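You operate a simulated robot arm through the tools that you are given. There is no shell and no other tool. Be economical: measure what you need, move in short steps, check, and stop when the job is done.

You run a simulated two-armed robot. Do the job below in one go: nothing can be reset, and whatever is moved stays where it is left.

## Task
Take the cream block and put it on the glaze bench. Then put the clay sponge on the cream fresh leaf card. Then fetch the teal bowl and set it on the top of the high shelf. Then put the tall dark pot on the glaze bench away on the shelf over the clay bench. Then take the teal colour jar and put it on top of the wax block. The order counts. Set down upright: cream block, clay sponge, tall dark pot.

The check looks at the end state, three seconds after you hand in, the way a careful person would. Anything else that was tipped, shoved, dropped, spilled or broken makes it a failure.

## Robot
Two 7-joint arms with fingered hands on one trunk, on a base that drives. Base frame: it is fixed to the floor where the robot stands at the start and does not move with it; the origin is under the middle of the robot, x ahead of it, y to its left, z up; the surface under the hand at the start is at about z = 85.8. Readings come in cm, rad, newtons and seconds.
The left shoulder is at the start at [2.1, 20.8, 132.3], the right one opposite. Places, roughly: clay sponge (5x4x5 cm) [-230, -100, 90]; cream block (6x4x6 cm) [60, 10, 90]; fresh leaf card (10x7x2 cm) [-190, -100, 90]; glaze bench [-310, -90, 80]; shelf over the clay bench (19x87 cm) [-278, 252, 130]; tall dark pot (6x6x8 cm) [-340, -70, 90]; teal bowl (12x12x6 cm) [-300, -70, 90]; teal colour jar (8x8x5 cm) [-360, -100, 90]; top of the high shelf (133x17 cm) [-466, -106, 174]; wax block (8x8x3 cm) [-450, 260, 130]. Payload 5 kg a hand.
The TCP of each hand is the grasp point between the finger pads, 4.8 cm short of the fingertips. In the tool frame z runs along the fingers and y along their closing line. The gripper opens to 16 cm. The gripper's body begins 5.6 cm behind the TCP. The gripper is a hand of 4 fingers: y runs from the thumb to the fingers, the wrist lies at [-2.6, -14.2, -25.2] in the tool frame.
Orientation is that of the tool frame in the base frame, as a unit quaternion [w, x, y, z]. With the fingers straight down and the wrist toward the robot, the tool's x, y and z point along [0, 1, 0], [1, 0, 0] and [0, 0, -1] of the base frame.

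## Interface
- The arms move only by the tool step_arm. It takes "left_series", "right_series" or both (then of equal length, played together; a hand with none holds still); each is a list of rows, each a list of 6 numbers: the turn, a rotation vector about the tool's x, y, z in units of 60 degrees (1.0 is 60 degrees), then the shift along the tool's x, y, z in units of 150 mm (1.0 is 150 mm). In form: [[wx, wy, wz, dx, dy, dz], ...]. A call has 1 to 8 rows; each row is the pose to reach, as a shift and turn from the pose commanded when the call began, along the tool's axes at that moment. A call with a number of a shift or a turn outside -1 to 1 is refused whole. A row lasts 0.2 s, in which the tool goes at most 5 cm and 0.15 rad; a call with a longer step from one row to the next is refused whole. A pose out of reach is approached as far as the arm can. The call stops where the force on the tool passes 40 N (or 10 N more than at its start, if that is more) or the arm is blocked; 0.2 s more then pass. In this call time passes only in rows, and 0.2 s behind the last. It gives the time, the measured TCP pose, the force on the tool (base axes), the opening and the grip force at its end, in the units of the frame above (readings bear some noise), with the torque about the TCP (base axes, N m) and any sound that the robot's microphone picked up, and new pictures: "pictures" is both (left out), scene, wrist or none (wrist: the cameras of the hands that moved).
- Cameras (640 x 400 px; columns grow to the right, rows downward): "scene" is now at [9.73, 0.99, 150.63]; the picture's right is [0.12, -0.99, 0.00], its down [-0.61, -0.07, -0.79] and it looks along [0.78, 0.09, -0.62] (base axes); focal length 284 px, centre (320, 200). "left" rides on the left gripper at [-8.7, -13.3, -18.9] in its tool frame; the picture's right is [-0.83, -0.26, 0.49], its down [0.51, -0.71, 0.49] and it looks along [0.22, 0.66, 0.72] (tool axes); focal length 238 px, centre (320, 200). "right" rides on the right gripper at [8.7, -13.3, -18.9] in its tool frame; the picture's right is [-0.83, 0.26, -0.49], its down [-0.51, -0.71, 0.49] and it looks along [-0.22, 0.66, 0.72] (tool axes); focal length 238 px, centre (320, 200). There is no depth. A picture from a camera that has moved, and an enlarged one, comes with that camera's place and axes in the base frame and with its lens.
- move_column(by): slides the trunk up (or, below 0, down) by that many cm; the arms and the scene camera ride with it, the base frame stays. It gives what a move gives, with no picture.
- steer(legs): drives the robot by 1 to 6 legs, each [ahead, left, turn to the left] in cm, cm and rad, along the robot's own axes; the way and the turn of a leg run together, so that a leg with both is an arc; at most 150 cm and 3.142 rad a leg. The arms and the cameras ride along, it lands a little off, and it stops where it bumps. It gives what a move gives, and a new picture of the scene camera.
- curl_fingers(index, middle, ring, thumb_bend, thumb_turn, hand): sets how far each is bent, from 0 (flat) to 1 (curled in); at 0.3 the hand is open as for a grip, at 0.7 the pads meet at the TCP. One left out holds its place. A second passes; each finger stops where it meets its share of the squeeze, and holds until it gets a number again. It is the only way to open and close the hand. It gives what a move gives, with no picture; readings hold the bend of each and the force on the fingers (four entries, about 0 where the hand has none), thumb and palm. thumb_turn goes from beside the hand (0) to across from the fingers (1), as for a grip.
- pan_tilt(pan, tilt): turns the head with the scene camera to pan (to the left, within 1.501 rad either way) and tilt (down, from -0.506 to 1.204), counted from straight ahead of the robot. It gives what a move gives, and a new picture of the scene camera.
- inspect(camera, box): a new picture of the part [left, top, right, bottom] of that camera's present view, enlarged. No time passes.
- job_done(): hands the job in; it is judged then, once.

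Work in short steps. Places have to be worked out from the pictures, the camera data and where the tool is seen: move nearer, look again, correct. Check each grasp and each placing, and mend what went wrong. You have 165 turns and 260 pictures in all, those below and enlarged ones among them. Open the grippers and draw the arms clear of the work before you hand the job in, unless the task says otherwise; then end with one line.

The tools are called after ">>>" as name(argument=value, ...) on one line, values as JSON. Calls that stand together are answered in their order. step_arm: Moves the arms, as the interface text tells. Its arguments: {"type":"object","properties":{"left_series":{"type":"array","items":{"type":"array","items":{"type":"number"}}},"right_series":{"type":"array","items":{"type":"array","items":{"type":"number"}}},"pictures":{"type":"string","enum":["both","scene","wrist","none"]}},"required":[]} The other tools are called the same way: move_column (by) slides the trunk up or down; curl_fingers (index, middle, ring, thumb_bend, thumb_turn, hand) moves the fingers one by one; steer (legs) drives the base; pan_tilt (pan, tilt) turns the head that bears the scene camera; inspect (camera, box) takes an enlarged picture of a part of a camera's view; job_done () hands the job in.

At the start:

```text
time_s: 0.0
left_tcp_pos: [71.06, 49.03, 116.67]
left_orientation: [0.001, 0.707, 0.707, 0.0]
left_force: [-0.7, -0.4, 0.3]
left_ft_torque: [-0.02, 0.04, -0.03]
left_width: 15.95
left_grip_force: 0.0
left_shape: jaw
left_bend: [0.3, 0.3, 0.3, 0.3, 0.98]
left_finger forces: [0.0, 0.0, 0.1, 0.0, 0.0, 0.1]
right_tcp_pos: [59.7, -6.19, 109.78]
right_orientation: [0.0, 0.708, 0.706, 0.0]
right_force: [0.7, -0.2, 0.4]
right_ft_torque: [0.02, 0.02, 0.0]
right_width: 15.95
right_grip_force: 0.1
right_shape: jaw
right_bend: [0.3, 0.3, 0.3, 0.3, 0.98]
right_finger forces: [0.0, 0.1, 0.1, 0.0, 0.0, 0.0]
trunk travel left (down, up): [-32.5, 36.5]
robot x, y, heading: [0.15, 0.04, -0.003]
head pan, tilt: [0.12, 0.665]
```

scene: 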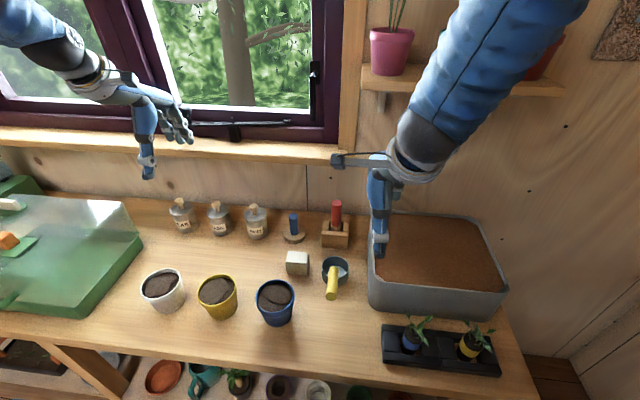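
right: 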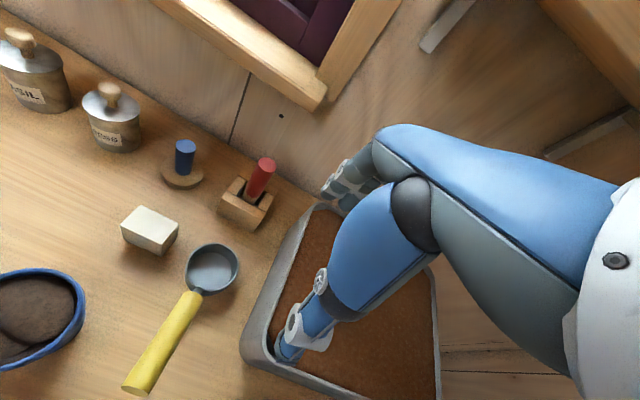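
left: 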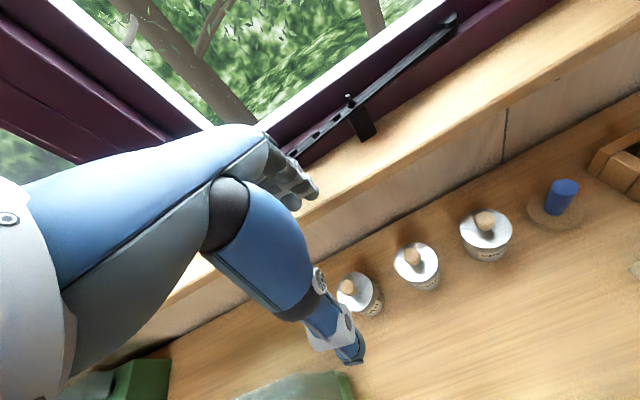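

The cream block is near (59, 13) by the scene picture. I'll take closer looks at it before reaching.

>>> inspect(camera="right", box=[60, 150, 300, 300])

>>> inspect(camera="scene", box=[220, 190, 380, 290])

```text
2.67 times, centred on (180, 225) of right
camera zoom: at [46.21, 2.42, 128.61], right [0.26, -0.83, 0.49], down [-0.71, -0.51, -0.49], along [0.66, -0.22, -0.72], focal length 636 px, centre (693, 133)
```

zoom: 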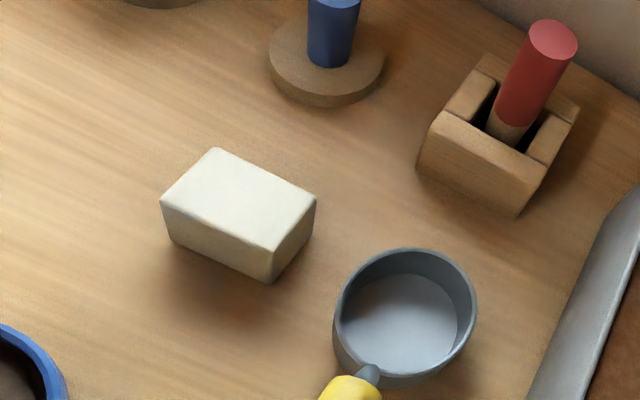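

```text
4.00 times, centred on (300, 240) of scene
camera zoom: at [9.73, 0.99, 150.63], right [0.12, -0.99, 0.0], down [-0.61, -0.07, -0.79], along [0.78, 0.09, -0.62], focal length 1138 px, centre (400, 40)
```

zoom: 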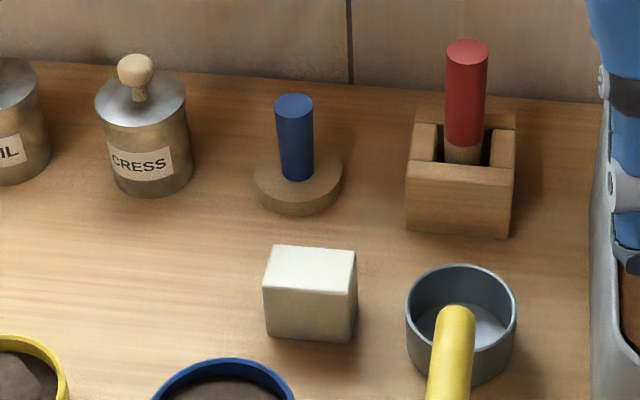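

The block sits square: x 57.9–61.7, y 10.3–15.8, top about 90.8. I pre-close the right hand to about 10 cm, shift left over the block and start down.

>>> curl_fingers(hand="right", index=0.43, middle=0.43, ring=0.43, thumb_bend=0.43, thumb_turn=1)

>>> step_arm(right_series=[[0, 0, 0, 0.32, 0, 0], [0, 0, 0, 0.64, 0, 0], [0, 0, 0, 0.96, 0, 0]], pictures="none")

>>> step_arm(right_series=[[0, 0, 0, 0.32, 0, 0], [0, 0, 0, 0.32, 0, 0.32], [0, 0, 0, 0.32, 0, 0.6]], pictures="both")

```text
time_s: 1.0
left_tcp_pos: [71.24, 48.99, 116.58]
left_orientation: [0.0, 0.707, 0.707, 0.001]
left_force: [-0.5, 0.1, 1.4]
left_ft_torque: [-0.02, -0.02, 0.01]
left_width: 15.94
left_grip_force: 0.0
left_shape: jaw
left_bend: [0.3, 0.3, 0.3, 0.3, 0.98]
left_finger forces: [0.0, 0.0, 0.0, 0.0, 0.1, 0.1]
right_tcp_pos: [59.59, -6.35, 109.73]
right_orientation: [0.0, 0.707, 0.707, 0.0]
right_force: [-0.3, 0.8, 0.4]
right_ft_torque: [-0.02, 0.0, -0.03]
right_width: 11.98
right_grip_force: 0.1
right_shape: fingers
right_bend: [0.43, 0.43, 0.43, 0.43, 0.99]
right_finger forces: [0.0, 0.1, 0.0, 0.0, 0.0, 0.0]
trunk travel left (down, up): [-32.5, 36.5]
robot x, y, heading: [0.21, 0.04, -0.005]
head pan, tilt: [0.12, 0.665]
```

```text
time_s: 1.8
left_tcp_pos: [71.34, 49.07, 116.45]
left_orientation: [0.0, 0.707, 0.707, -0.002]
left_force: [-0.4, 1.0, -0.5]
left_ft_torque: [-0.13, 0.0, -0.03]
left_width: 15.98
left_grip_force: 0.1
left_shape: jaw
left_bend: [0.3, 0.3, 0.3, 0.3, 0.98]
left_finger forces: [0.1, 0.0, 0.0, 0.0, 0.1, 0.0]
right_tcp_pos: [59.76, 8.13, 109.11]
right_orientation: [0.001, 0.708, 0.707, -0.001]
right_force: [0.4, 0.6, 0.1]
right_ft_torque: [-0.06, 0.04, -0.03]
right_width: 11.95
right_grip_force: 0.0
right_shape: fingers
right_bend: [0.43, 0.43, 0.43, 0.43, 0.99]
right_finger forces: [0.1, 0.1, 0.0, 0.0, 0.1, 0.0]
trunk travel left (down, up): [-32.5, 36.5]
robot x, y, heading: [0.06, 0.41, -0.001]
head pan, tilt: [0.12, 0.665]
```

```text
time_s: 2.6
left_tcp_pos: [71.27, 48.96, 116.51]
left_orientation: [-0.001, 0.707, 0.707, -0.002]
left_force: [0.2, 0.0, -0.6]
left_ft_torque: [-0.08, 0.03, -0.01]
left_width: 15.96
left_grip_force: 0.0
left_shape: jaw
left_bend: [0.3, 0.3, 0.3, 0.3, 0.98]
left_finger forces: [0.0, 0.0, 0.1, 0.0, 0.0, 0.0]
right_tcp_pos: [59.97, 13.05, 100.68]
right_orientation: [0.0, 0.708, 0.707, 0.0]
right_force: [1.2, 0.6, 1.3]
right_ft_torque: [-0.06, 0.15, -0.01]
right_width: 11.96
right_grip_force: 0.0
right_shape: fingers
right_bend: [0.43, 0.43, 0.43, 0.43, 0.99]
right_finger forces: [0.0, 0.0, 0.0, 0.0, 0.0, 0.1]
trunk travel left (down, up): [-32.5, 36.5]
robot x, y, heading: [-0.05, 0.16, 0.001]
head pan, tilt: [0.12, 0.665]
camera scene: at [9.81, 1.04, 150.62], right [0.12, -0.99, 0.0], down [-0.61, -0.07, -0.79], along [0.78, 0.09, -0.62], focal length 284 px, centre (320, 200)
camera right: at [46.44, 21.74, 119.54], right [0.26, -0.83, 0.49], down [-0.71, -0.51, -0.49], along [0.66, -0.22, -0.72], focal length 238 px, centre (320, 200)
```

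scene: 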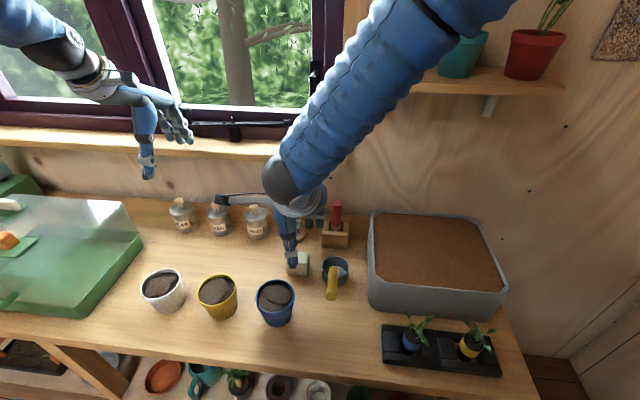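
right: 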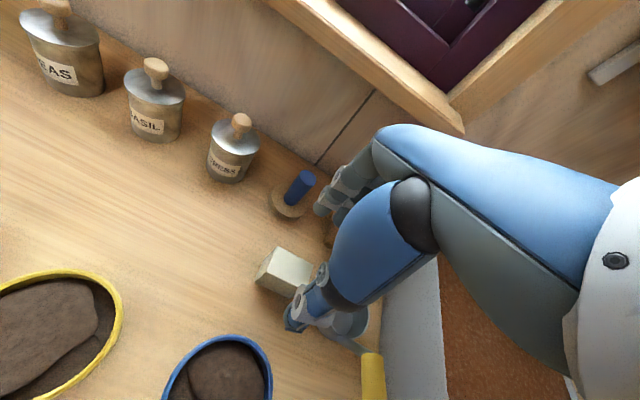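

Tool is over the block at (60.0, 13.05, 100.7). Descend 9.3 cm and close.

>>> step_arm(right_series=[[0, 0, 0, 0, 0, 0.25], [0, 0, 0, 0, 0, 0.45], [0, 0, 0, 0, 0, 0.6]], pictures="wrist")

>>> inspect(camera="scene", box=[220, 190, 380, 290])

```text
time_s: 3.4
left_tcp_pos: [71.37, 49.0, 116.44]
left_orientation: [-0.001, 0.707, 0.707, -0.001]
left_force: [0.5, 0.5, -0.5]
left_ft_torque: [-0.02, 0.03, 0.01]
left_width: 15.96
left_grip_force: 0.1
left_shape: jaw
left_bend: [0.3, 0.3, 0.3, 0.3, 0.98]
left_finger forces: [0.1, 0.0, 0.0, 0.0, 0.1, 0.1]
right_tcp_pos: [59.9, 13.08, 91.29]
right_orientation: [0.0, 0.707, 0.707, 0.0]
right_force: [1.4, -1.2, -0.1]
right_ft_torque: [0.0, 0.14, 0.05]
right_width: 11.93
right_grip_force: 0.0
right_shape: fingers
right_bend: [0.43, 0.43, 0.43, 0.43, 0.99]
right_finger forces: [0.0, 0.0, 0.1, 0.0, 0.0, 0.0]
trunk travel left (down, up): [-32.5, 36.5]
robot x, y, heading: [-0.16, -0.26, -0.001]
head pan, tilt: [0.12, 0.665]
camera right: at [46.5, 21.73, 110.29], right [0.26, -0.83, 0.49], down [-0.71, -0.51, -0.49], along [0.66, -0.22, -0.72], focal length 238 px, centre (320, 200)
```

right: 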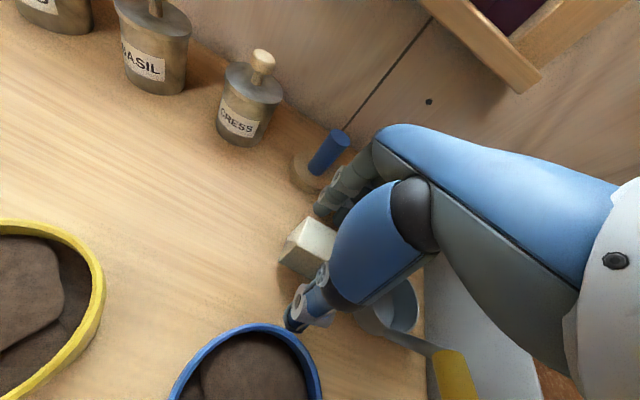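

```text
4.00 times, centred on (300, 240) of scene
camera zoom: at [9.81, 1.0, 150.62], right [0.12, -0.99, 0.0], down [-0.61, -0.07, -0.79], along [0.78, 0.09, -0.62], focal length 1138 px, centre (400, 40)
```

zoom: 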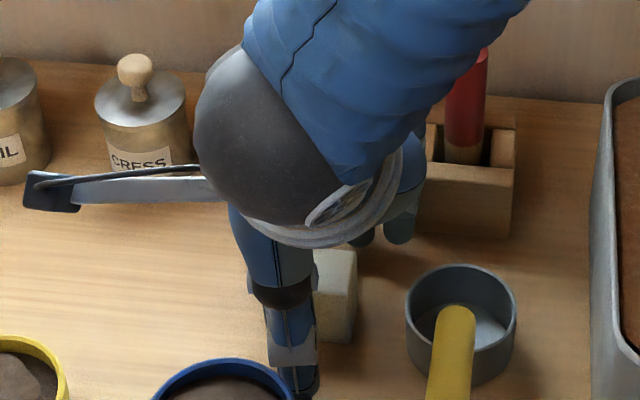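

Thumb is straight in front of the block, fingers behind. Close.

>>> curl_fingers(hand="right", index=0.7, middle=0.7, ring=0.7, thumb_bend=0.7)

>>> step_arm(right_series=[[0, 0, 0, 0, 0, -0.2], [0, 0, 0, 0, 0, -0.45], [0, 0, 0, 0, 0, -0.7], [0, 0, 0, 0, 0, -0.95]], pictures="both")

```text
time_s: 4.4
left_tcp_pos: [71.2, 49.01, 116.68]
left_orientation: [0.0, 0.707, 0.707, 0.0]
left_force: [-0.1, 0.0, -0.2]
left_ft_torque: [-0.03, 0.06, -0.01]
left_width: 15.95
left_grip_force: 0.0
left_shape: jaw
left_bend: [0.3, 0.3, 0.3, 0.3, 0.98]
left_finger forces: [0.0, 0.0, 0.0, 0.0, 0.1, 0.0]
right_tcp_pos: [59.85, 13.11, 91.49]
right_orientation: [0.0, 0.707, 0.707, 0.001]
right_force: [0.3, -0.8, 0.2]
right_ft_torque: [-0.09, 0.02, 0.03]
right_width: 4.66
right_grip_force: 17.3
right_shape: fingers
right_bend: [0.63, 0.64, 0.7, 0.62, 1.0]
right_finger forces: [8.7, 9.3, 0.0, 0.0, 18.0, 0.0]
trunk travel left (down, up): [-32.5, 36.5]
robot x, y, heading: [-0.04, -0.27, 0.001]
head pan, tilt: [0.12, 0.665]
```

```text
time_s: 5.4
left_tcp_pos: [71.16, 48.84, 116.64]
left_orientation: [0.0, 0.707, 0.707, 0.0]
left_force: [-1.3, 0.0, 0.4]
left_ft_torque: [0.07, -0.02, 0.05]
left_width: 15.96
left_grip_force: 0.1
left_shape: jaw
left_bend: [0.3, 0.3, 0.3, 0.3, 0.98]
left_finger forces: [0.0, 0.0, 0.0, 0.0, 0.0, 0.0]
right_tcp_pos: [59.51, 12.84, 105.88]
right_orientation: [0.0, 0.707, 0.707, -0.001]
right_force: [-2.2, -0.2, -1.3]
right_ft_torque: [0.04, -0.14, 0.01]
right_width: 4.65
right_grip_force: 17.6
right_shape: fingers
right_bend: [0.63, 0.64, 0.7, 0.62, 1.0]
right_finger forces: [8.9, 8.7, 0.1, 0.0, 17.6, 0.0]
trunk travel left (down, up): [-32.5, 36.5]
robot x, y, heading: [-0.24, -0.27, -0.001]
head pan, tilt: [0.12, 0.665]
camera scene: at [9.66, 0.89, 150.64], right [0.12, -0.99, 0.0], down [-0.61, -0.07, -0.79], along [0.78, 0.1, -0.62], focal length 284 px, centre (320, 200)
camera right: at [46.11, 21.55, 124.83], right [0.26, -0.83, 0.49], down [-0.71, -0.51, -0.49], along [0.65, -0.22, -0.72], focal length 238 px, centre (320, 200)
```

scene: 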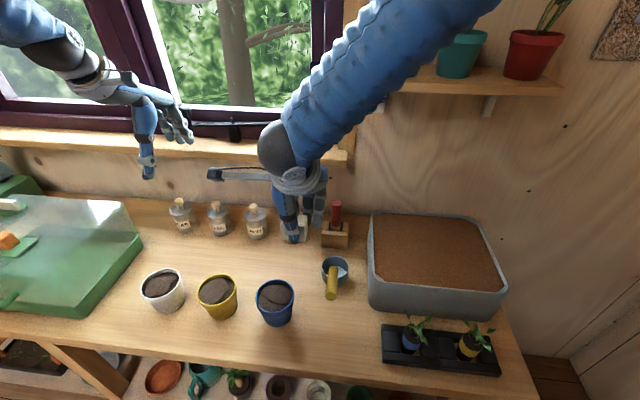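
right: 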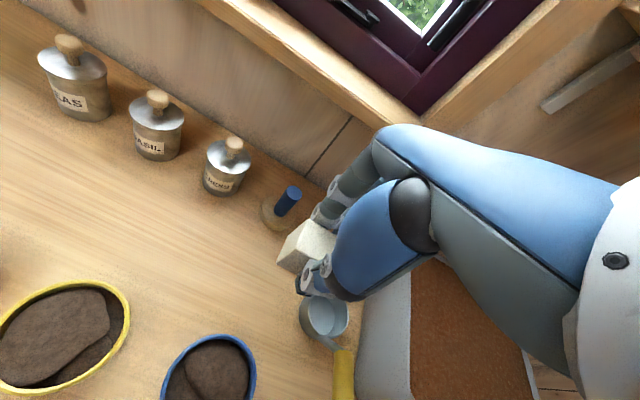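

Block is held (17 N). Raise a little more and look left and right around the room before driving.

>>> step_arm(right_series=[[0, 0, 0, 0, 0, -0.3], [0, 0, 0, 0, 0, -0.6]], pictures="none")

>>> pan_tilt(pan=1.5, tilt=0.35)

>>> pan_tilt(pan=-1.5, tilt=0.35)

```text
time_s: 6.0
left_tcp_pos: [71.13, 48.77, 116.62]
left_orientation: [0.0, 0.708, 0.707, 0.0]
left_force: [-0.1, 0.5, 0.2]
left_ft_torque: [0.04, -0.04, 0.0]
left_width: 15.94
left_grip_force: 0.2
left_shape: jaw
left_bend: [0.3, 0.3, 0.3, 0.3, 0.98]
left_finger forces: [0.1, 0.1, 0.0, 0.1, 0.0, 0.0]
right_tcp_pos: [59.31, 12.84, 114.88]
right_orientation: [0.0, 0.707, 0.707, -0.001]
right_force: [-0.2, -1.2, -1.5]
right_ft_torque: [0.04, -0.12, -0.03]
right_width: 4.63
right_grip_force: 17.7
right_shape: fingers
right_bend: [0.63, 0.64, 0.7, 0.62, 1.0]
right_finger forces: [8.8, 8.5, 0.0, 0.0, 17.5, 0.0]
trunk travel left (down, up): [-32.5, 36.5]
robot x, y, heading: [-0.01, 0.22, 0.002]
head pan, tilt: [0.12, 0.665]
```

```text
time_s: 7.5
left_tcp_pos: [71.23, 48.83, 116.54]
left_orientation: [0.0, 0.707, 0.707, 0.001]
left_force: [0.4, 0.1, 0.6]
left_ft_torque: [0.01, 0.0, 0.0]
left_width: 15.96
left_grip_force: 0.0
left_shape: jaw
left_bend: [0.3, 0.3, 0.3, 0.3, 0.98]
left_finger forces: [0.0, 0.1, 0.0, 0.0, 0.0, 0.1]
right_tcp_pos: [59.45, 12.94, 114.86]
right_orientation: [-0.001, 0.707, 0.707, 0.0]
right_force: [0.0, 0.4, -1.1]
right_ft_torque: [-0.02, -0.01, -0.01]
right_width: 4.66
right_grip_force: 17.2
right_shape: fingers
right_bend: [0.63, 0.64, 0.7, 0.62, 1.0]
right_finger forces: [9.0, 8.5, 0.0, 0.0, 17.6, 0.0]
trunk travel left (down, up): [-32.5, 36.5]
robot x, y, heading: [-0.74, 0.04, 0.002]
head pan, tilt: [1.499, 0.351]
camera scene: at [1.86, 9.25, 153.47], right [1.0, -0.07, 0.0], down [-0.03, -0.34, -0.94], along [0.07, 0.94, -0.34], focal length 284 px, centre (320, 200)
```

scene: 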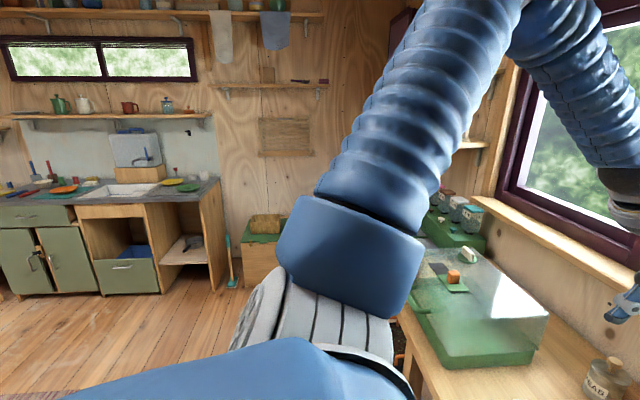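

```text
time_s: 10.1
left_tcp_pos: [71.21, 49.02, 116.51]
left_orientation: [0.0, 0.707, 0.707, 0.0]
left_force: [0.6, 0.0, 1.0]
left_ft_torque: [-0.02, 0.0, -0.01]
left_width: 15.98
left_grip_force: 0.1
left_shape: jaw
left_bend: [0.3, 0.3, 0.3, 0.3, 0.98]
left_finger forces: [0.0, 0.0, 0.0, 0.1, 0.0, 0.1]
right_tcp_pos: [59.44, 12.93, 114.91]
right_orientation: [0.0, 0.707, 0.707, 0.0]
right_force: [0.6, 0.3, -0.9]
right_ft_torque: [0.01, 0.01, -0.03]
right_width: 4.67
right_grip_force: 17.7
right_shape: fingers
right_bend: [0.63, 0.64, 0.7, 0.62, 1.0]
right_finger forces: [9.0, 8.6, 0.1, 0.1, 17.6, 0.1]
trunk travel left (down, up): [-32.5, 36.5]
robot x, y, heading: [0.04, 0.09, -0.003]
head pan, tilt: [-1.499, 0.351]
camera scene: at [1.85, -9.33, 153.48], right [-1.0, -0.07, 0.0], down [-0.03, 0.34, -0.94], along [0.07, -0.94, -0.34], focal length 284 px, centre (320, 200)
```

scene: 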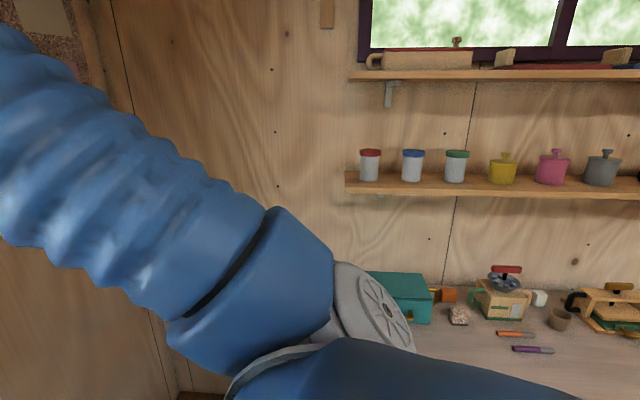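

Back 70 cm away from the bench, then turn left to face the other end of the room.

>>> pan_tilt(pan=0, tilt=0.4)

>>> steer(legs=[[-70, 0, 0], [0, 0, 1.57]])

>>> steer(legs=[[0, 0, 1.57]])

```text
time_s: 11.7
left_tcp_pos: [71.22, 48.98, 116.57]
left_orientation: [0.0, 0.707, 0.707, 0.001]
left_force: [-0.4, 0.4, 0.0]
left_ft_torque: [0.04, -0.02, -0.02]
left_width: 15.95
left_grip_force: 0.1
left_shape: jaw
left_bend: [0.3, 0.3, 0.3, 0.3, 0.98]
left_finger forces: [0.0, 0.0, 0.1, 0.1, 0.0, 0.0]
right_tcp_pos: [59.37, 13.01, 114.85]
right_orientation: [0.0, 0.707, 0.707, 0.0]
right_force: [0.0, -0.3, -1.2]
right_ft_torque: [0.01, 0.03, -0.03]
right_width: 4.67
right_grip_force: 17.6
right_shape: fingers
right_bend: [0.63, 0.64, 0.7, 0.62, 1.0]
right_finger forces: [9.0, 8.6, 0.0, 0.0, 17.6, 0.0]
trunk travel left (down, up): [-32.5, 36.5]
robot x, y, heading: [0.22, -0.06, -0.004]
head pan, tilt: [0.0, 0.4]
camera scene: at [10.45, -0.05, 153.02], right [0.0, -1.0, 0.0], down [-0.39, 0.0, -0.92], along [0.92, 0.0, -0.39], focal length 284 px, centre (320, 200)
```

scene: 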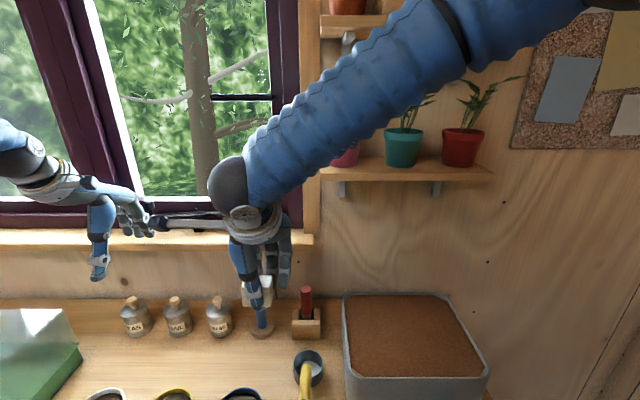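

```text
time_s: 19.3
left_tcp_pos: [-115.75, 74.34, 116.71]
left_orientation: [0.0, 0.03, 1.0, -0.001]
left_force: [-1.3, -0.4, 0.1]
left_ft_torque: [0.0, 0.0, 0.0]
left_width: 15.97
left_grip_force: 0.0
left_shape: jaw
left_bend: [0.3, 0.3, 0.3, 0.3, 0.98]
left_finger forces: [0.1, 0.0, 0.1, 0.0, 0.0, 0.0]
right_tcp_pos: [-80.47, 60.22, 114.82]
right_orientation: [0.0, 0.029, 1.0, 0.0]
right_force: [-0.7, 0.5, -0.6]
right_ft_torque: [0.0, -0.03, -0.01]
right_width: 4.61
right_grip_force: 16.9
right_shape: fingers
right_bend: [0.63, 0.64, 0.7, 0.62, 1.0]
right_finger forces: [8.5, 8.3, 0.0, 0.0, 17.0, 0.1]
trunk travel left (down, up): [-32.5, 36.5]
robot x, y, heading: [-71.25, 0.1, 1.51]
head pan, tilt: [0.0, 0.4]
camera scene: at [-70.41, 10.43, 153.02], right [1.0, -0.06, 0.0], down [-0.02, -0.39, -0.92], along [0.06, 0.92, -0.39], focal length 284 px, centre (320, 200)
```

scene: 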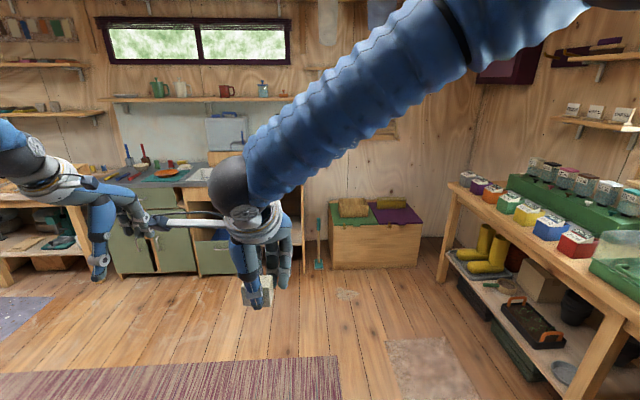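

```text
time_s: 23.5
left_tcp_pos: [-146.17, -42.66, 116.59]
left_orientation: [-0.001, -0.677, 0.736, 0.001]
left_force: [-0.1, -0.7, -0.6]
left_ft_torque: [0.05, 0.0, -0.01]
left_width: 15.99
left_grip_force: 0.0
left_shape: jaw
left_bend: [0.3, 0.3, 0.3, 0.3, 0.98]
left_finger forces: [0.0, 0.0, 0.0, 0.0, 0.1, 0.0]
right_tcp_pos: [-131.37, -7.7, 114.93]
right_orientation: [0.0, -0.677, 0.736, 0.0]
right_force: [0.4, 0.3, -0.6]
right_ft_torque: [0.01, -0.02, 0.0]
right_width: 4.59
right_grip_force: 16.9
right_shape: fingers
right_bend: [0.63, 0.64, 0.7, 0.62, 1.0]
right_finger forces: [8.6, 7.9, 0.1, 0.0, 16.4, 0.0]
trunk travel left (down, up): [-32.5, 36.5]
robot x, y, heading: [-71.16, -0.04, 3.06]
head pan, tilt: [0.0, 0.4]
camera scene: at [-81.26, 0.93, 153.02], right [0.08, 1.0, 0.0], down [0.39, -0.03, -0.92], along [-0.92, 0.08, -0.39], focal length 284 px, centre (320, 200)
```

scene: 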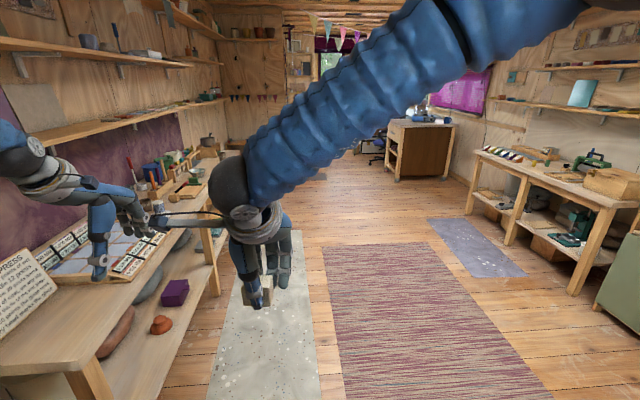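

The glaze bench row runs along my left side. Drive 150 ahead, and look left.

>>> steer(legs=[[150, 0, 0]])

>>> pan_tilt(pan=0.8, tilt=0.35)

```text
time_s: 31.0
left_tcp_pos: [-297.79, -25.27, 116.56]
left_orientation: [0.0, -0.665, 0.747, 0.0]
left_force: [-0.5, 0.5, 0.6]
left_ft_torque: [0.02, -0.03, 0.01]
left_width: 15.97
left_grip_force: 0.1
left_shape: jaw
left_bend: [0.3, 0.3, 0.3, 0.3, 0.98]
left_finger forces: [0.0, 0.0, 0.1, 0.0, 0.1, 0.0]
right_tcp_pos: [-281.93, 9.06, 114.87]
right_orientation: [0.0, -0.666, 0.746, 0.0]
right_force: [0.2, 1.1, -1.1]
right_ft_torque: [0.01, -0.02, 0.03]
right_width: 4.57
right_grip_force: 16.9
right_shape: fingers
right_bend: [0.63, 0.64, 0.7, 0.62, 1.0]
right_finger forces: [8.5, 8.0, 0.0, 0.1, 16.6, 0.0]
trunk travel left (down, up): [-32.5, 36.5]
robot x, y, heading: [-221.34, 14.87, 3.027]
head pan, tilt: [0.0, 0.4]
camera scene: at [-231.6, 16.27, 153.02], right [0.11, 0.99, 0.0], down [0.39, -0.04, -0.92], along [-0.91, 0.11, -0.39], focal length 284 px, centre (320, 200)
```

scene: 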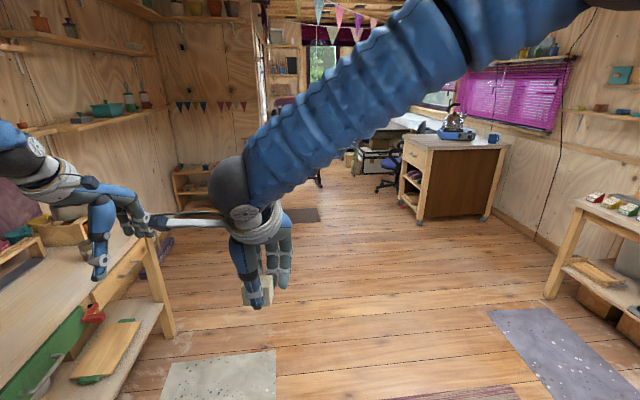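

```text
time_s: 32.1
left_tcp_pos: [-297.86, -25.34, 116.7]
left_orientation: [0.0, -0.665, 0.747, 0.0]
left_force: [0.1, 1.6, 0.1]
left_ft_torque: [-0.01, 0.0, -0.01]
left_width: 15.96
left_grip_force: 0.2
left_shape: jaw
left_bend: [0.3, 0.3, 0.3, 0.3, 0.98]
left_finger forces: [0.1, 0.1, 0.0, 0.0, 0.0, 0.0]
right_tcp_pos: [-281.91, 9.07, 114.93]
right_orientation: [0.001, -0.665, 0.747, 0.0]
right_force: [-0.4, -0.5, -0.7]
right_ft_torque: [-0.03, -0.01, -0.02]
right_width: 4.57
right_grip_force: 16.4
right_shape: fingers
right_bend: [0.63, 0.64, 0.7, 0.62, 1.0]
right_finger forces: [8.4, 8.1, 0.0, 0.1, 16.6, 0.0]
trunk travel left (down, up): [-32.5, 36.5]
robot x, y, heading: [-221.3, 15.09, 3.025]
head pan, tilt: [0.799, 0.351]
camera scene: at [-229.59, 9.33, 153.47], right [-0.63, 0.78, 0.0], down [0.27, 0.22, -0.94], along [-0.73, -0.59, -0.34], focal length 284 px, centre (320, 200)
```

scene: 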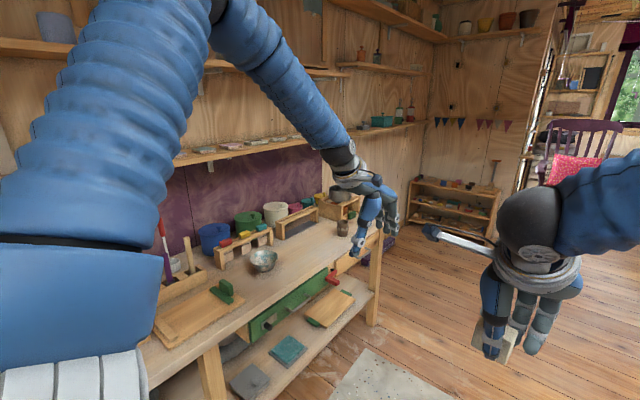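

Bench with the wanted things is to my left. Drive on 85 cm, then turn to face it from y≈25.

>>> steer(legs=[[80, -5, 0], [0, 0, 1.68]])

>>> pan_tilt(pan=0, tilt=0.5)

```text
time_s: 40.3
left_tcp_pos: [-255.25, -45.21, 116.6]
left_orientation: [0.001, 1.0, -0.024, 0.0]
left_force: [0.3, 0.6, 0.1]
left_ft_torque: [-0.01, 0.0, -0.01]
left_width: 15.97
left_grip_force: 0.0
left_shape: jaw
left_bend: [0.3, 0.3, 0.3, 0.3, 0.98]
left_finger forces: [0.0, 0.1, 0.0, 0.0, 0.0, 0.1]
right_tcp_pos: [-290.59, -31.81, 114.74]
right_orientation: [0.0, 1.0, -0.024, 0.0]
right_force: [0.6, 0.1, -1.1]
right_ft_torque: [-0.02, 0.04, 0.02]
right_width: 4.52
right_grip_force: 16.5
right_shape: fingers
right_bend: [0.63, 0.64, 0.7, 0.62, 1.0]
right_finger forces: [8.3, 7.8, 0.0, 0.0, 16.1, 0.0]
trunk travel left (down, up): [-32.5, 36.5]
robot x, y, heading: [-300.8, 28.12, -1.619]
head pan, tilt: [0.799, 0.351]
camera scene: at [-294.29, 20.23, 153.47], right [-0.73, -0.68, 0.0], down [-0.24, 0.25, -0.94], along [0.64, -0.69, -0.34], focal length 284 px, centre (320, 200)
```

scene: 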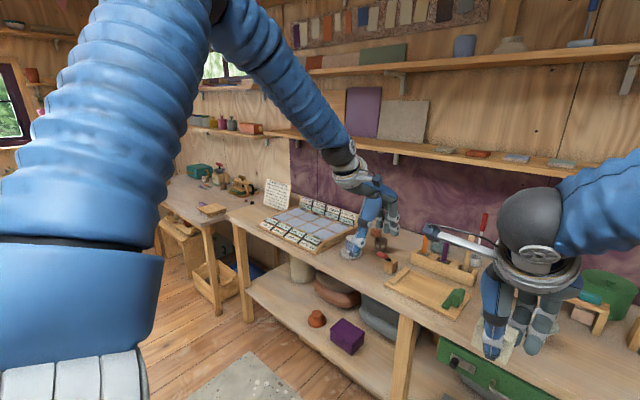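

```text
time_s: 41.4
left_tcp_pos: [-255.08, -45.29, 116.71]
left_orientation: [-0.001, 1.0, -0.024, 0.0]
left_force: [0.4, 0.1, 0.1]
left_ft_torque: [0.0, -0.01, 0.01]
left_width: 15.95
left_grip_force: 0.0
left_shape: jaw
left_bend: [0.3, 0.3, 0.3, 0.3, 0.98]
left_finger forces: [0.1, 0.1, 0.0, 0.0, 0.0, 0.0]
right_tcp_pos: [-290.51, -31.86, 114.9]
right_orientation: [0.0, 1.0, -0.023, 0.001]
right_force: [0.3, -0.2, -1.0]
right_ft_torque: [-0.02, -0.02, 0.0]
right_width: 4.53
right_grip_force: 15.7
right_shape: fingers
right_bend: [0.63, 0.64, 0.7, 0.62, 1.0]
right_finger forces: [8.3, 7.8, 0.0, 0.1, 16.2, 0.0]
trunk travel left (down, up): [-32.5, 36.5]
robot x, y, heading: [-300.85, 28.24, -1.615]
head pan, tilt: [0.0, 0.499]
camera scene: at [-301.1, 17.92, 152.11], right [-1.0, 0.05, 0.0], down [0.02, 0.48, -0.88], along [-0.04, -0.88, -0.48], focal length 284 px, centre (320, 200)
```

scene: 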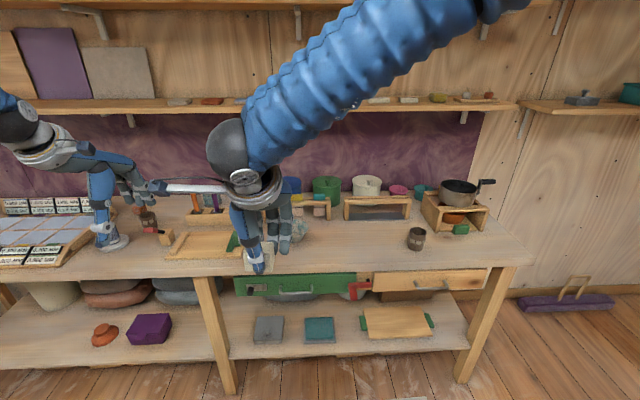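

Enlarge the bench to identify objects and free space.

>>> inspect(camera="scene", box=[240, 160, 520, 290])

>>> inspect(camera="scene", box=[0, 170, 300, 290])

```text
2.29 times, centred on (380, 225) of scene
camera zoom: at [-301.1, 17.92, 152.11], right [-1.0, 0.05, 0.0], down [0.02, 0.48, -0.88], along [-0.04, -0.88, -0.48], focal length 650 px, centre (183, 143)
```

zoom: 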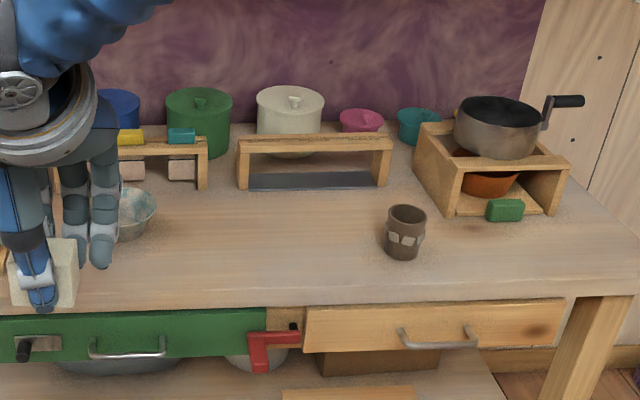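

```text
2.13 times, centred on (150, 230) of scene
camera zoom: at [-301.1, 17.92, 152.11], right [-1.0, 0.05, 0.0], down [0.02, 0.48, -0.88], along [-0.04, -0.88, -0.48], focal length 607 px, centre (683, 136)
```

zoom: 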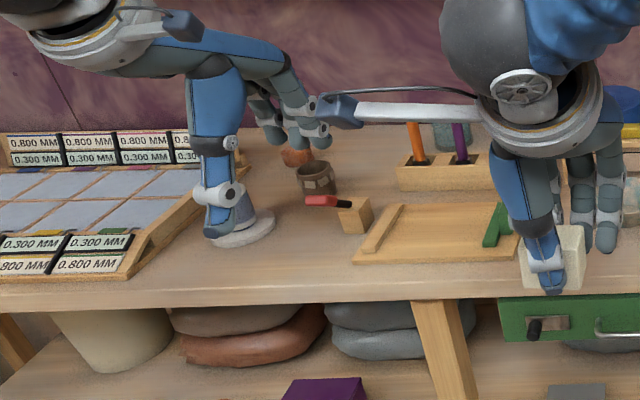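

Identified: bowl near (-297,-74), tall dark pot (-340,-65), teal jar behind (-356,-101). Free spot for the block near (-318,-68). Drive 30 closer.

>>> steer(legs=[[30, 0, 0]])

>>> pan_tilt(pan=-0.2, tilt=0.75)

```text
time_s: 43.5
left_tcp_pos: [-255.56, -74.94, 116.47]
left_orientation: [-0.001, 1.0, -0.019, 0.0]
left_force: [0.1, -1.8, -0.6]
left_ft_torque: [0.03, 0.01, 0.04]
left_width: 15.99
left_grip_force: 0.0
left_shape: jaw
left_bend: [0.3, 0.3, 0.3, 0.3, 0.98]
left_finger forces: [0.1, 0.1, 0.0, 0.0, 0.0, 0.0]
right_tcp_pos: [-291.2, -61.95, 114.84]
right_orientation: [-0.001, 1.0, -0.019, 0.001]
right_force: [-0.6, -1.5, -1.3]
right_ft_torque: [0.06, -0.03, 0.05]
right_width: 4.53
right_grip_force: 16.2
right_shape: fingers
right_bend: [0.63, 0.64, 0.7, 0.62, 1.0]
right_finger forces: [8.4, 7.8, 0.0, 0.0, 16.2, 0.0]
trunk travel left (down, up): [-32.5, 36.5]
robot x, y, heading: [-302.23, -1.87, -1.605]
head pan, tilt: [0.0, 0.499]
camera scene: at [-302.24, -12.25, 152.1], right [-1.0, 0.04, 0.0], down [0.02, 0.48, -0.88], along [-0.03, -0.88, -0.48], focal length 284 px, centre (320, 200)
```

scene: 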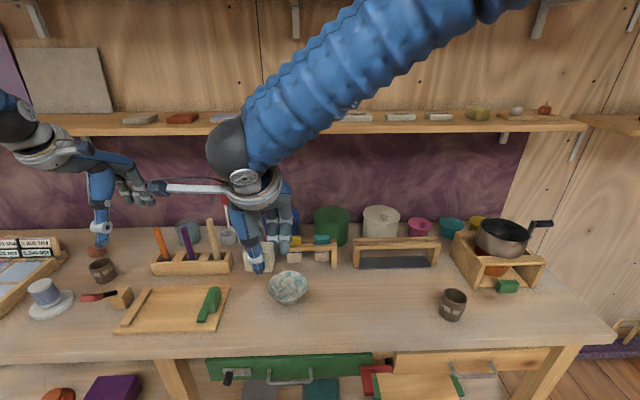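

```text
time_s: 44.3
left_tcp_pos: [-255.66, -74.82, 116.69]
left_orientation: [0.0, 1.0, -0.018, 0.0]
left_force: [-0.5, -0.6, 0.4]
left_ft_torque: [-0.05, 0.02, -0.01]
left_width: 15.96
left_grip_force: 0.0
left_shape: jaw
left_bend: [0.3, 0.3, 0.3, 0.3, 0.98]
left_finger forces: [0.0, 0.0, 0.0, 0.0, 0.0, 0.0]
right_tcp_pos: [-291.16, -61.76, 114.95]
right_orientation: [-0.001, 1.0, -0.018, 0.0]
right_force: [0.2, 0.3, -0.3]
right_ft_torque: [-0.02, 0.0, 0.01]
right_width: 4.5
right_grip_force: 16.1
right_shape: fingers
right_bend: [0.63, 0.64, 0.7, 0.62, 1.0]
right_finger forces: [8.5, 7.9, 0.0, 0.1, 16.2, 0.1]
trunk travel left (down, up): [-32.5, 36.5]
robot x, y, heading: [-301.91, -1.75, -1.606]
head pan, tilt: [-0.201, 0.75]
camera scene: at [-303.85, -11.08, 149.92], right [-0.97, 0.23, 0.0], down [0.16, 0.66, -0.73], along [-0.17, -0.71, -0.68], focal length 284 px, centre (320, 200)
```

scene: 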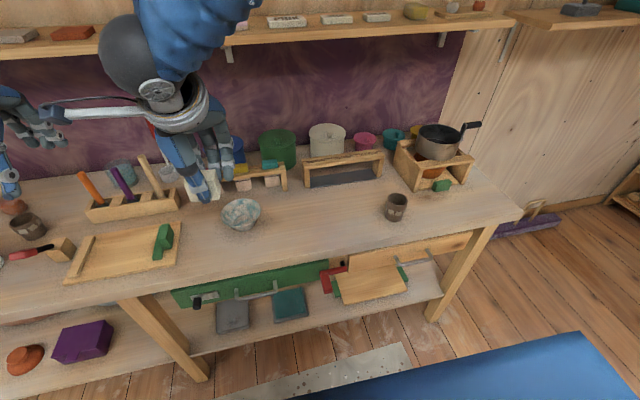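

Bench height checks out at ~85.8. Move the block over (-318,-70).

>>> step_arm(right_series=[[0, 0, 0, -0.3, 0, 0], [0, 0, 0, -0.6, 0, 0], [0, 0, 0, -0.9, 0, 0]], pictures="none")

>>> step_arm(right_series=[[0, 0, 0, -0.25, 0.15, 0], [0, 0, 0, -0.5, 0.3, 0], [0, 0, 0, -0.7, 0.45, 0], [0, 0, 0, -0.87, 0.6, 0]], pictures="none")

>>> step_arm(right_series=[[0, 0, 0, 0, 0, 0.3], [0, 0, 0, 0, 0, 0.6], [0, 0, 0, 0, 0, 0.9]], pictures="both")

```text
time_s: 45.1
left_tcp_pos: [-255.79, -74.71, 116.78]
left_orientation: [0.001, 1.0, -0.019, 0.001]
left_force: [-1.0, -0.5, 1.6]
left_ft_torque: [0.04, -0.23, 0.03]
left_width: 15.96
left_grip_force: 0.0
left_shape: jaw
left_bend: [0.3, 0.3, 0.3, 0.3, 0.98]
left_finger forces: [0.0, 0.0, 0.0, 0.0, 0.0, 0.1]
right_tcp_pos: [-304.73, -61.26, 114.75]
right_orientation: [0.001, 1.0, -0.018, 0.001]
right_force: [-1.3, -0.5, -0.6]
right_ft_torque: [-0.02, -0.1, 0.03]
right_width: 4.54
right_grip_force: 16.4
right_shape: fingers
right_bend: [0.63, 0.64, 0.7, 0.62, 1.0]
right_finger forces: [8.2, 8.0, 0.1, 0.1, 16.3, 0.0]
trunk travel left (down, up): [-32.5, 36.5]
robot x, y, heading: [-301.98, -2.03, -1.61]
head pan, tilt: [-0.201, 0.75]
```

```text
time_s: 46.1
left_tcp_pos: [-255.87, -75.03, 116.69]
left_orientation: [-0.001, 1.0, -0.018, 0.001]
left_force: [-0.9, -0.5, 0.0]
left_ft_torque: [0.02, -0.13, 0.02]
left_width: 15.95
left_grip_force: 0.0
left_shape: jaw
left_bend: [0.3, 0.3, 0.3, 0.3, 0.98]
left_finger forces: [0.0, 0.0, 0.0, 0.0, 0.1, 0.0]
right_tcp_pos: [-318.25, -70.04, 114.66]
right_orientation: [0.0, 1.0, -0.018, 0.001]
right_force: [-0.7, 0.1, -1.0]
right_ft_torque: [0.04, -0.06, 0.01]
right_width: 4.52
right_grip_force: 15.9
right_shape: fingers
right_bend: [0.63, 0.64, 0.7, 0.62, 1.0]
right_finger forces: [8.3, 7.8, 0.0, 0.1, 16.2, 0.0]
trunk travel left (down, up): [-32.5, 36.5]
robot x, y, heading: [-302.03, -2.13, -1.602]
head pan, tilt: [-0.201, 0.75]
```

```text
time_s: 46.9
left_tcp_pos: [-255.55, -74.91, 116.48]
left_orientation: [-0.002, 1.0, -0.019, 0.0]
left_force: [1.6, -0.9, 0.2]
left_ft_torque: [0.05, 0.04, -0.01]
left_width: 15.99
left_grip_force: 0.1
left_shape: jaw
left_bend: [0.3, 0.3, 0.3, 0.3, 0.98]
left_finger forces: [0.0, 0.1, 0.1, 0.1, 0.0, 0.0]
right_tcp_pos: [-317.84, -70.17, 101.18]
right_orientation: [0.001, 1.0, -0.017, 0.0]
right_force: [-0.7, -2.0, 1.3]
right_ft_torque: [0.21, 0.03, 0.02]
right_width: 4.49
right_grip_force: 16.1
right_shape: fingers
right_bend: [0.63, 0.64, 0.7, 0.62, 1.0]
right_finger forces: [8.4, 7.8, 0.0, 0.0, 16.0, 0.0]
trunk travel left (down, up): [-32.5, 36.5]
robot x, y, heading: [-301.88, -1.88, -1.601]
head pan, tilt: [-0.201, 0.75]
camera scene: at [-303.79, -11.26, 149.89], right [-0.97, 0.23, 0.0], down [0.16, 0.66, -0.73], along [-0.17, -0.71, -0.68], focal length 284 px, centre (320, 200)
camera right: at [-308.8, -57.22, 120.13], right [-0.84, -0.23, 0.49], down [-0.48, 0.73, -0.49], along [-0.24, -0.65, -0.72], focal length 238 px, centre (320, 200)
```

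scene: 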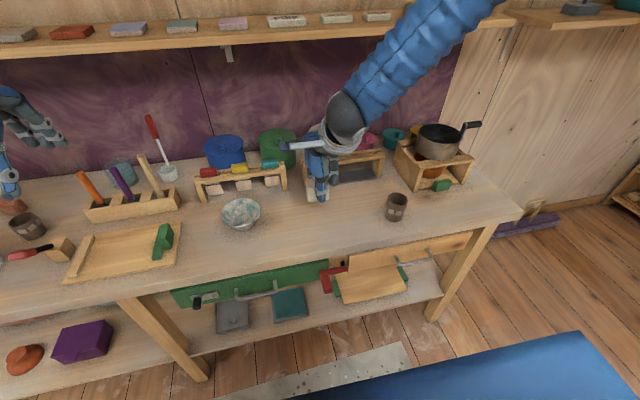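
right: 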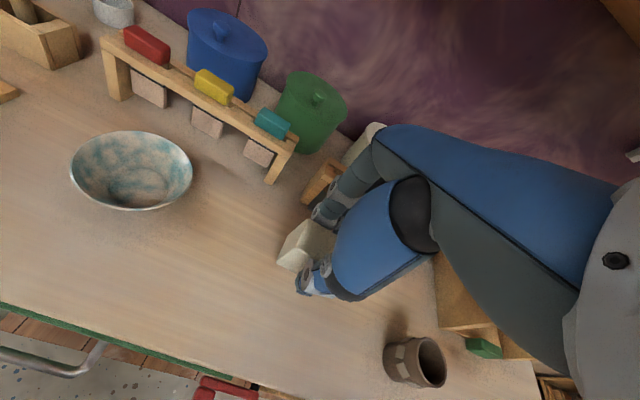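

Clear all round. Lower to just above contact and settle gently.

>>> step_arm(right_series=[[0, 0, 0, 0, 0, 0.28], [0, 0, 0, 0, 0, 0.52], [0, 0, 0, 0, 0, 0.58], [0, 0, 0, 0, 0, 0.61], [0, 0, 0, 0, 0, 0.64]], pictures="wrist")

```text
time_s: 48.1
left_tcp_pos: [-255.65, -74.92, 116.68]
left_orientation: [0.0, 1.0, -0.019, 0.0]
left_force: [0.0, -0.5, 0.6]
left_ft_torque: [0.01, 0.0, 0.01]
left_width: 15.95
left_grip_force: 0.0
left_shape: jaw
left_bend: [0.3, 0.3, 0.3, 0.3, 0.98]
left_finger forces: [0.0, 0.0, 0.0, 0.0, 0.1, 0.1]
right_tcp_pos: [-318.07, -69.84, 91.8]
right_orientation: [0.0, 1.0, -0.018, 0.0]
right_force: [0.1, -0.5, -1.1]
right_ft_torque: [-0.04, -0.01, 0.01]
right_width: 4.52
right_grip_force: 16.5
right_shape: fingers
right_bend: [0.63, 0.64, 0.7, 0.62, 1.0]
right_finger forces: [8.3, 7.7, 0.0, 0.0, 16.1, 0.0]
trunk travel left (down, up): [-32.5, 36.5]
robot x, y, heading: [-302.18, -1.87, -1.608]
head pan, tilt: [-0.201, 0.75]
camera right: at [-308.98, -56.89, 110.71], right [-0.84, -0.23, 0.49], down [-0.48, 0.73, -0.49], along [-0.24, -0.65, -0.72], focal length 238 px, centre (320, 200)
```

right: 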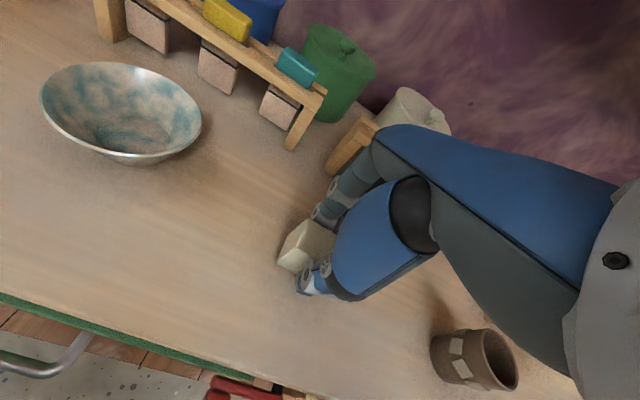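

No contact yet; a few mm more.

>>> step_arm(right_series=[[0, 0, 0, 0, 0, 0.01], [0, 0, 0, 0, 0, 0.02], [0, 0, 0, 0, 0, 0.03]], pictures="none")

```text
time_s: 48.9
left_tcp_pos: [-255.63, -74.86, 116.68]
left_orientation: [0.0, 1.0, -0.018, 0.0]
left_force: [0.8, -0.3, -0.8]
left_ft_torque: [-0.01, 0.03, -0.02]
left_width: 15.99
left_grip_force: 0.1
left_shape: jaw
left_bend: [0.3, 0.3, 0.3, 0.3, 0.98]
left_finger forces: [0.1, 0.1, 0.1, 0.0, 0.1, 0.0]
right_tcp_pos: [-317.99, -70.07, 91.54]
right_orientation: [0.0, 1.0, -0.019, 0.0]
right_force: [0.5, 1.2, 4.6]
right_ft_torque: [0.2, 0.05, -0.07]
right_width: 4.48
right_grip_force: 16.9
right_shape: fingers
right_bend: [0.63, 0.64, 0.7, 0.63, 1.0]
right_finger forces: [8.3, 8.0, 0.0, 0.1, 17.6, 0.0]
trunk travel left (down, up): [-32.5, 36.5]
robot x, y, heading: [-302.11, -1.97, -1.608]
head pan, tilt: [-0.201, 0.75]
```

Contact (≈5 N). Open and lift straight up.

>>> curl_fingers(hand="right", index=0.45, middle=0.45, ring=0.45, thumb_bend=0.45)

>>> step_arm(right_series=[[0, 0, 0, 0, 0, -0.2], [0, 0, 0, 0, 0, -0.5], [0, 0, 0, 0, 0, -0.8], [0, 0, 0, 0, 0, -1]], pictures="both")

```text
time_s: 49.9
left_tcp_pos: [-255.63, -74.8, 116.57]
left_orientation: [0.0, 1.0, -0.018, 0.001]
left_force: [0.4, -0.5, -0.1]
left_ft_torque: [0.0, -0.01, 0.01]
left_width: 15.98
left_grip_force: 0.1
left_shape: jaw
left_bend: [0.3, 0.3, 0.3, 0.3, 0.98]
left_finger forces: [0.0, 0.0, 0.1, 0.0, 0.0, 0.1]
right_tcp_pos: [-318.1, -69.99, 91.44]
right_orientation: [0.0, 1.0, -0.019, -0.001]
right_force: [0.8, 0.3, 0.5]
right_ft_torque: [0.01, 0.02, 0.04]
right_width: 11.06
right_grip_force: 0.1
right_shape: fingers
right_bend: [0.45, 0.45, 0.45, 0.45, 0.99]
right_finger forces: [0.0, 0.0, 0.1, 0.0, 0.0, 0.0]
trunk travel left (down, up): [-32.5, 36.5]
robot x, y, heading: [-301.83, -1.9, -1.603]
head pan, tilt: [-0.201, 0.75]
```

```text
time_s: 50.9
left_tcp_pos: [-255.47, -74.85, 116.72]
left_orientation: [0.0, 1.0, -0.018, 0.0]
left_force: [0.2, 0.1, -0.3]
left_ft_torque: [-0.03, 0.03, -0.03]
left_width: 15.98
left_grip_force: 0.1
left_shape: jaw
left_bend: [0.3, 0.3, 0.3, 0.3, 0.98]
left_finger forces: [0.1, 0.1, 0.0, 0.0, 0.0, 0.0]
right_tcp_pos: [-317.91, -69.63, 106.44]
right_orientation: [-0.001, 1.0, -0.019, 0.001]
right_force: [0.3, -0.2, -0.8]
right_ft_torque: [-0.11, 0.03, 0.0]
right_width: 11.07
right_grip_force: 0.1
right_shape: fingers
right_bend: [0.45, 0.45, 0.45, 0.45, 0.99]
right_finger forces: [0.1, 0.0, 0.0, 0.0, 0.1, 0.1]
trunk travel left (down, up): [-32.5, 36.5]
robot x, y, heading: [-302.35, -1.81, -1.608]
head pan, tilt: [-0.201, 0.75]
camera scene: at [-303.81, -11.02, 149.92], right [-0.97, 0.23, 0.0], down [0.16, 0.66, -0.73], along [-0.17, -0.71, -0.68], focal length 284 px, centre (320, 200)
camera right: at [-308.9, -56.63, 125.36], right [-0.84, -0.23, 0.49], down [-0.48, 0.73, -0.49], along [-0.24, -0.65, -0.72], focal length 238 px, centre (320, 200)
```

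scene: 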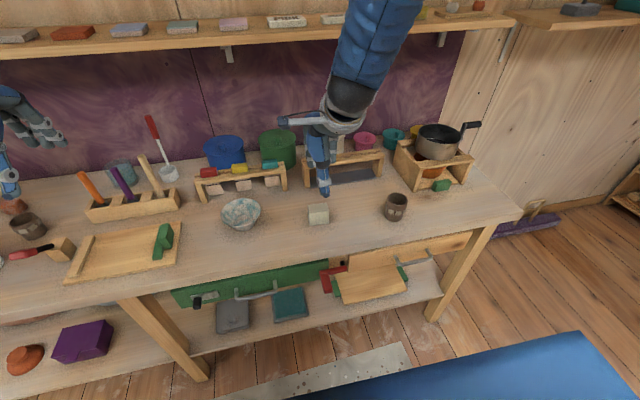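
right: 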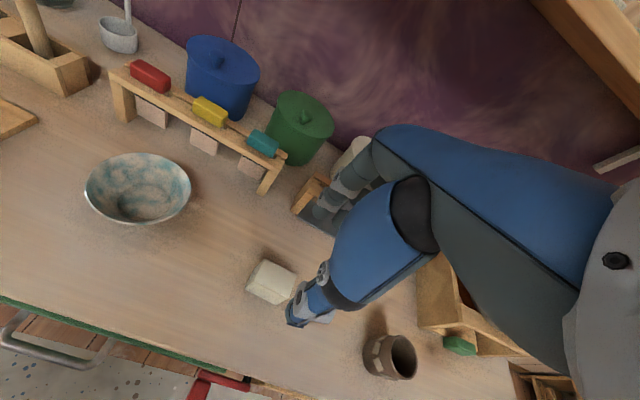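

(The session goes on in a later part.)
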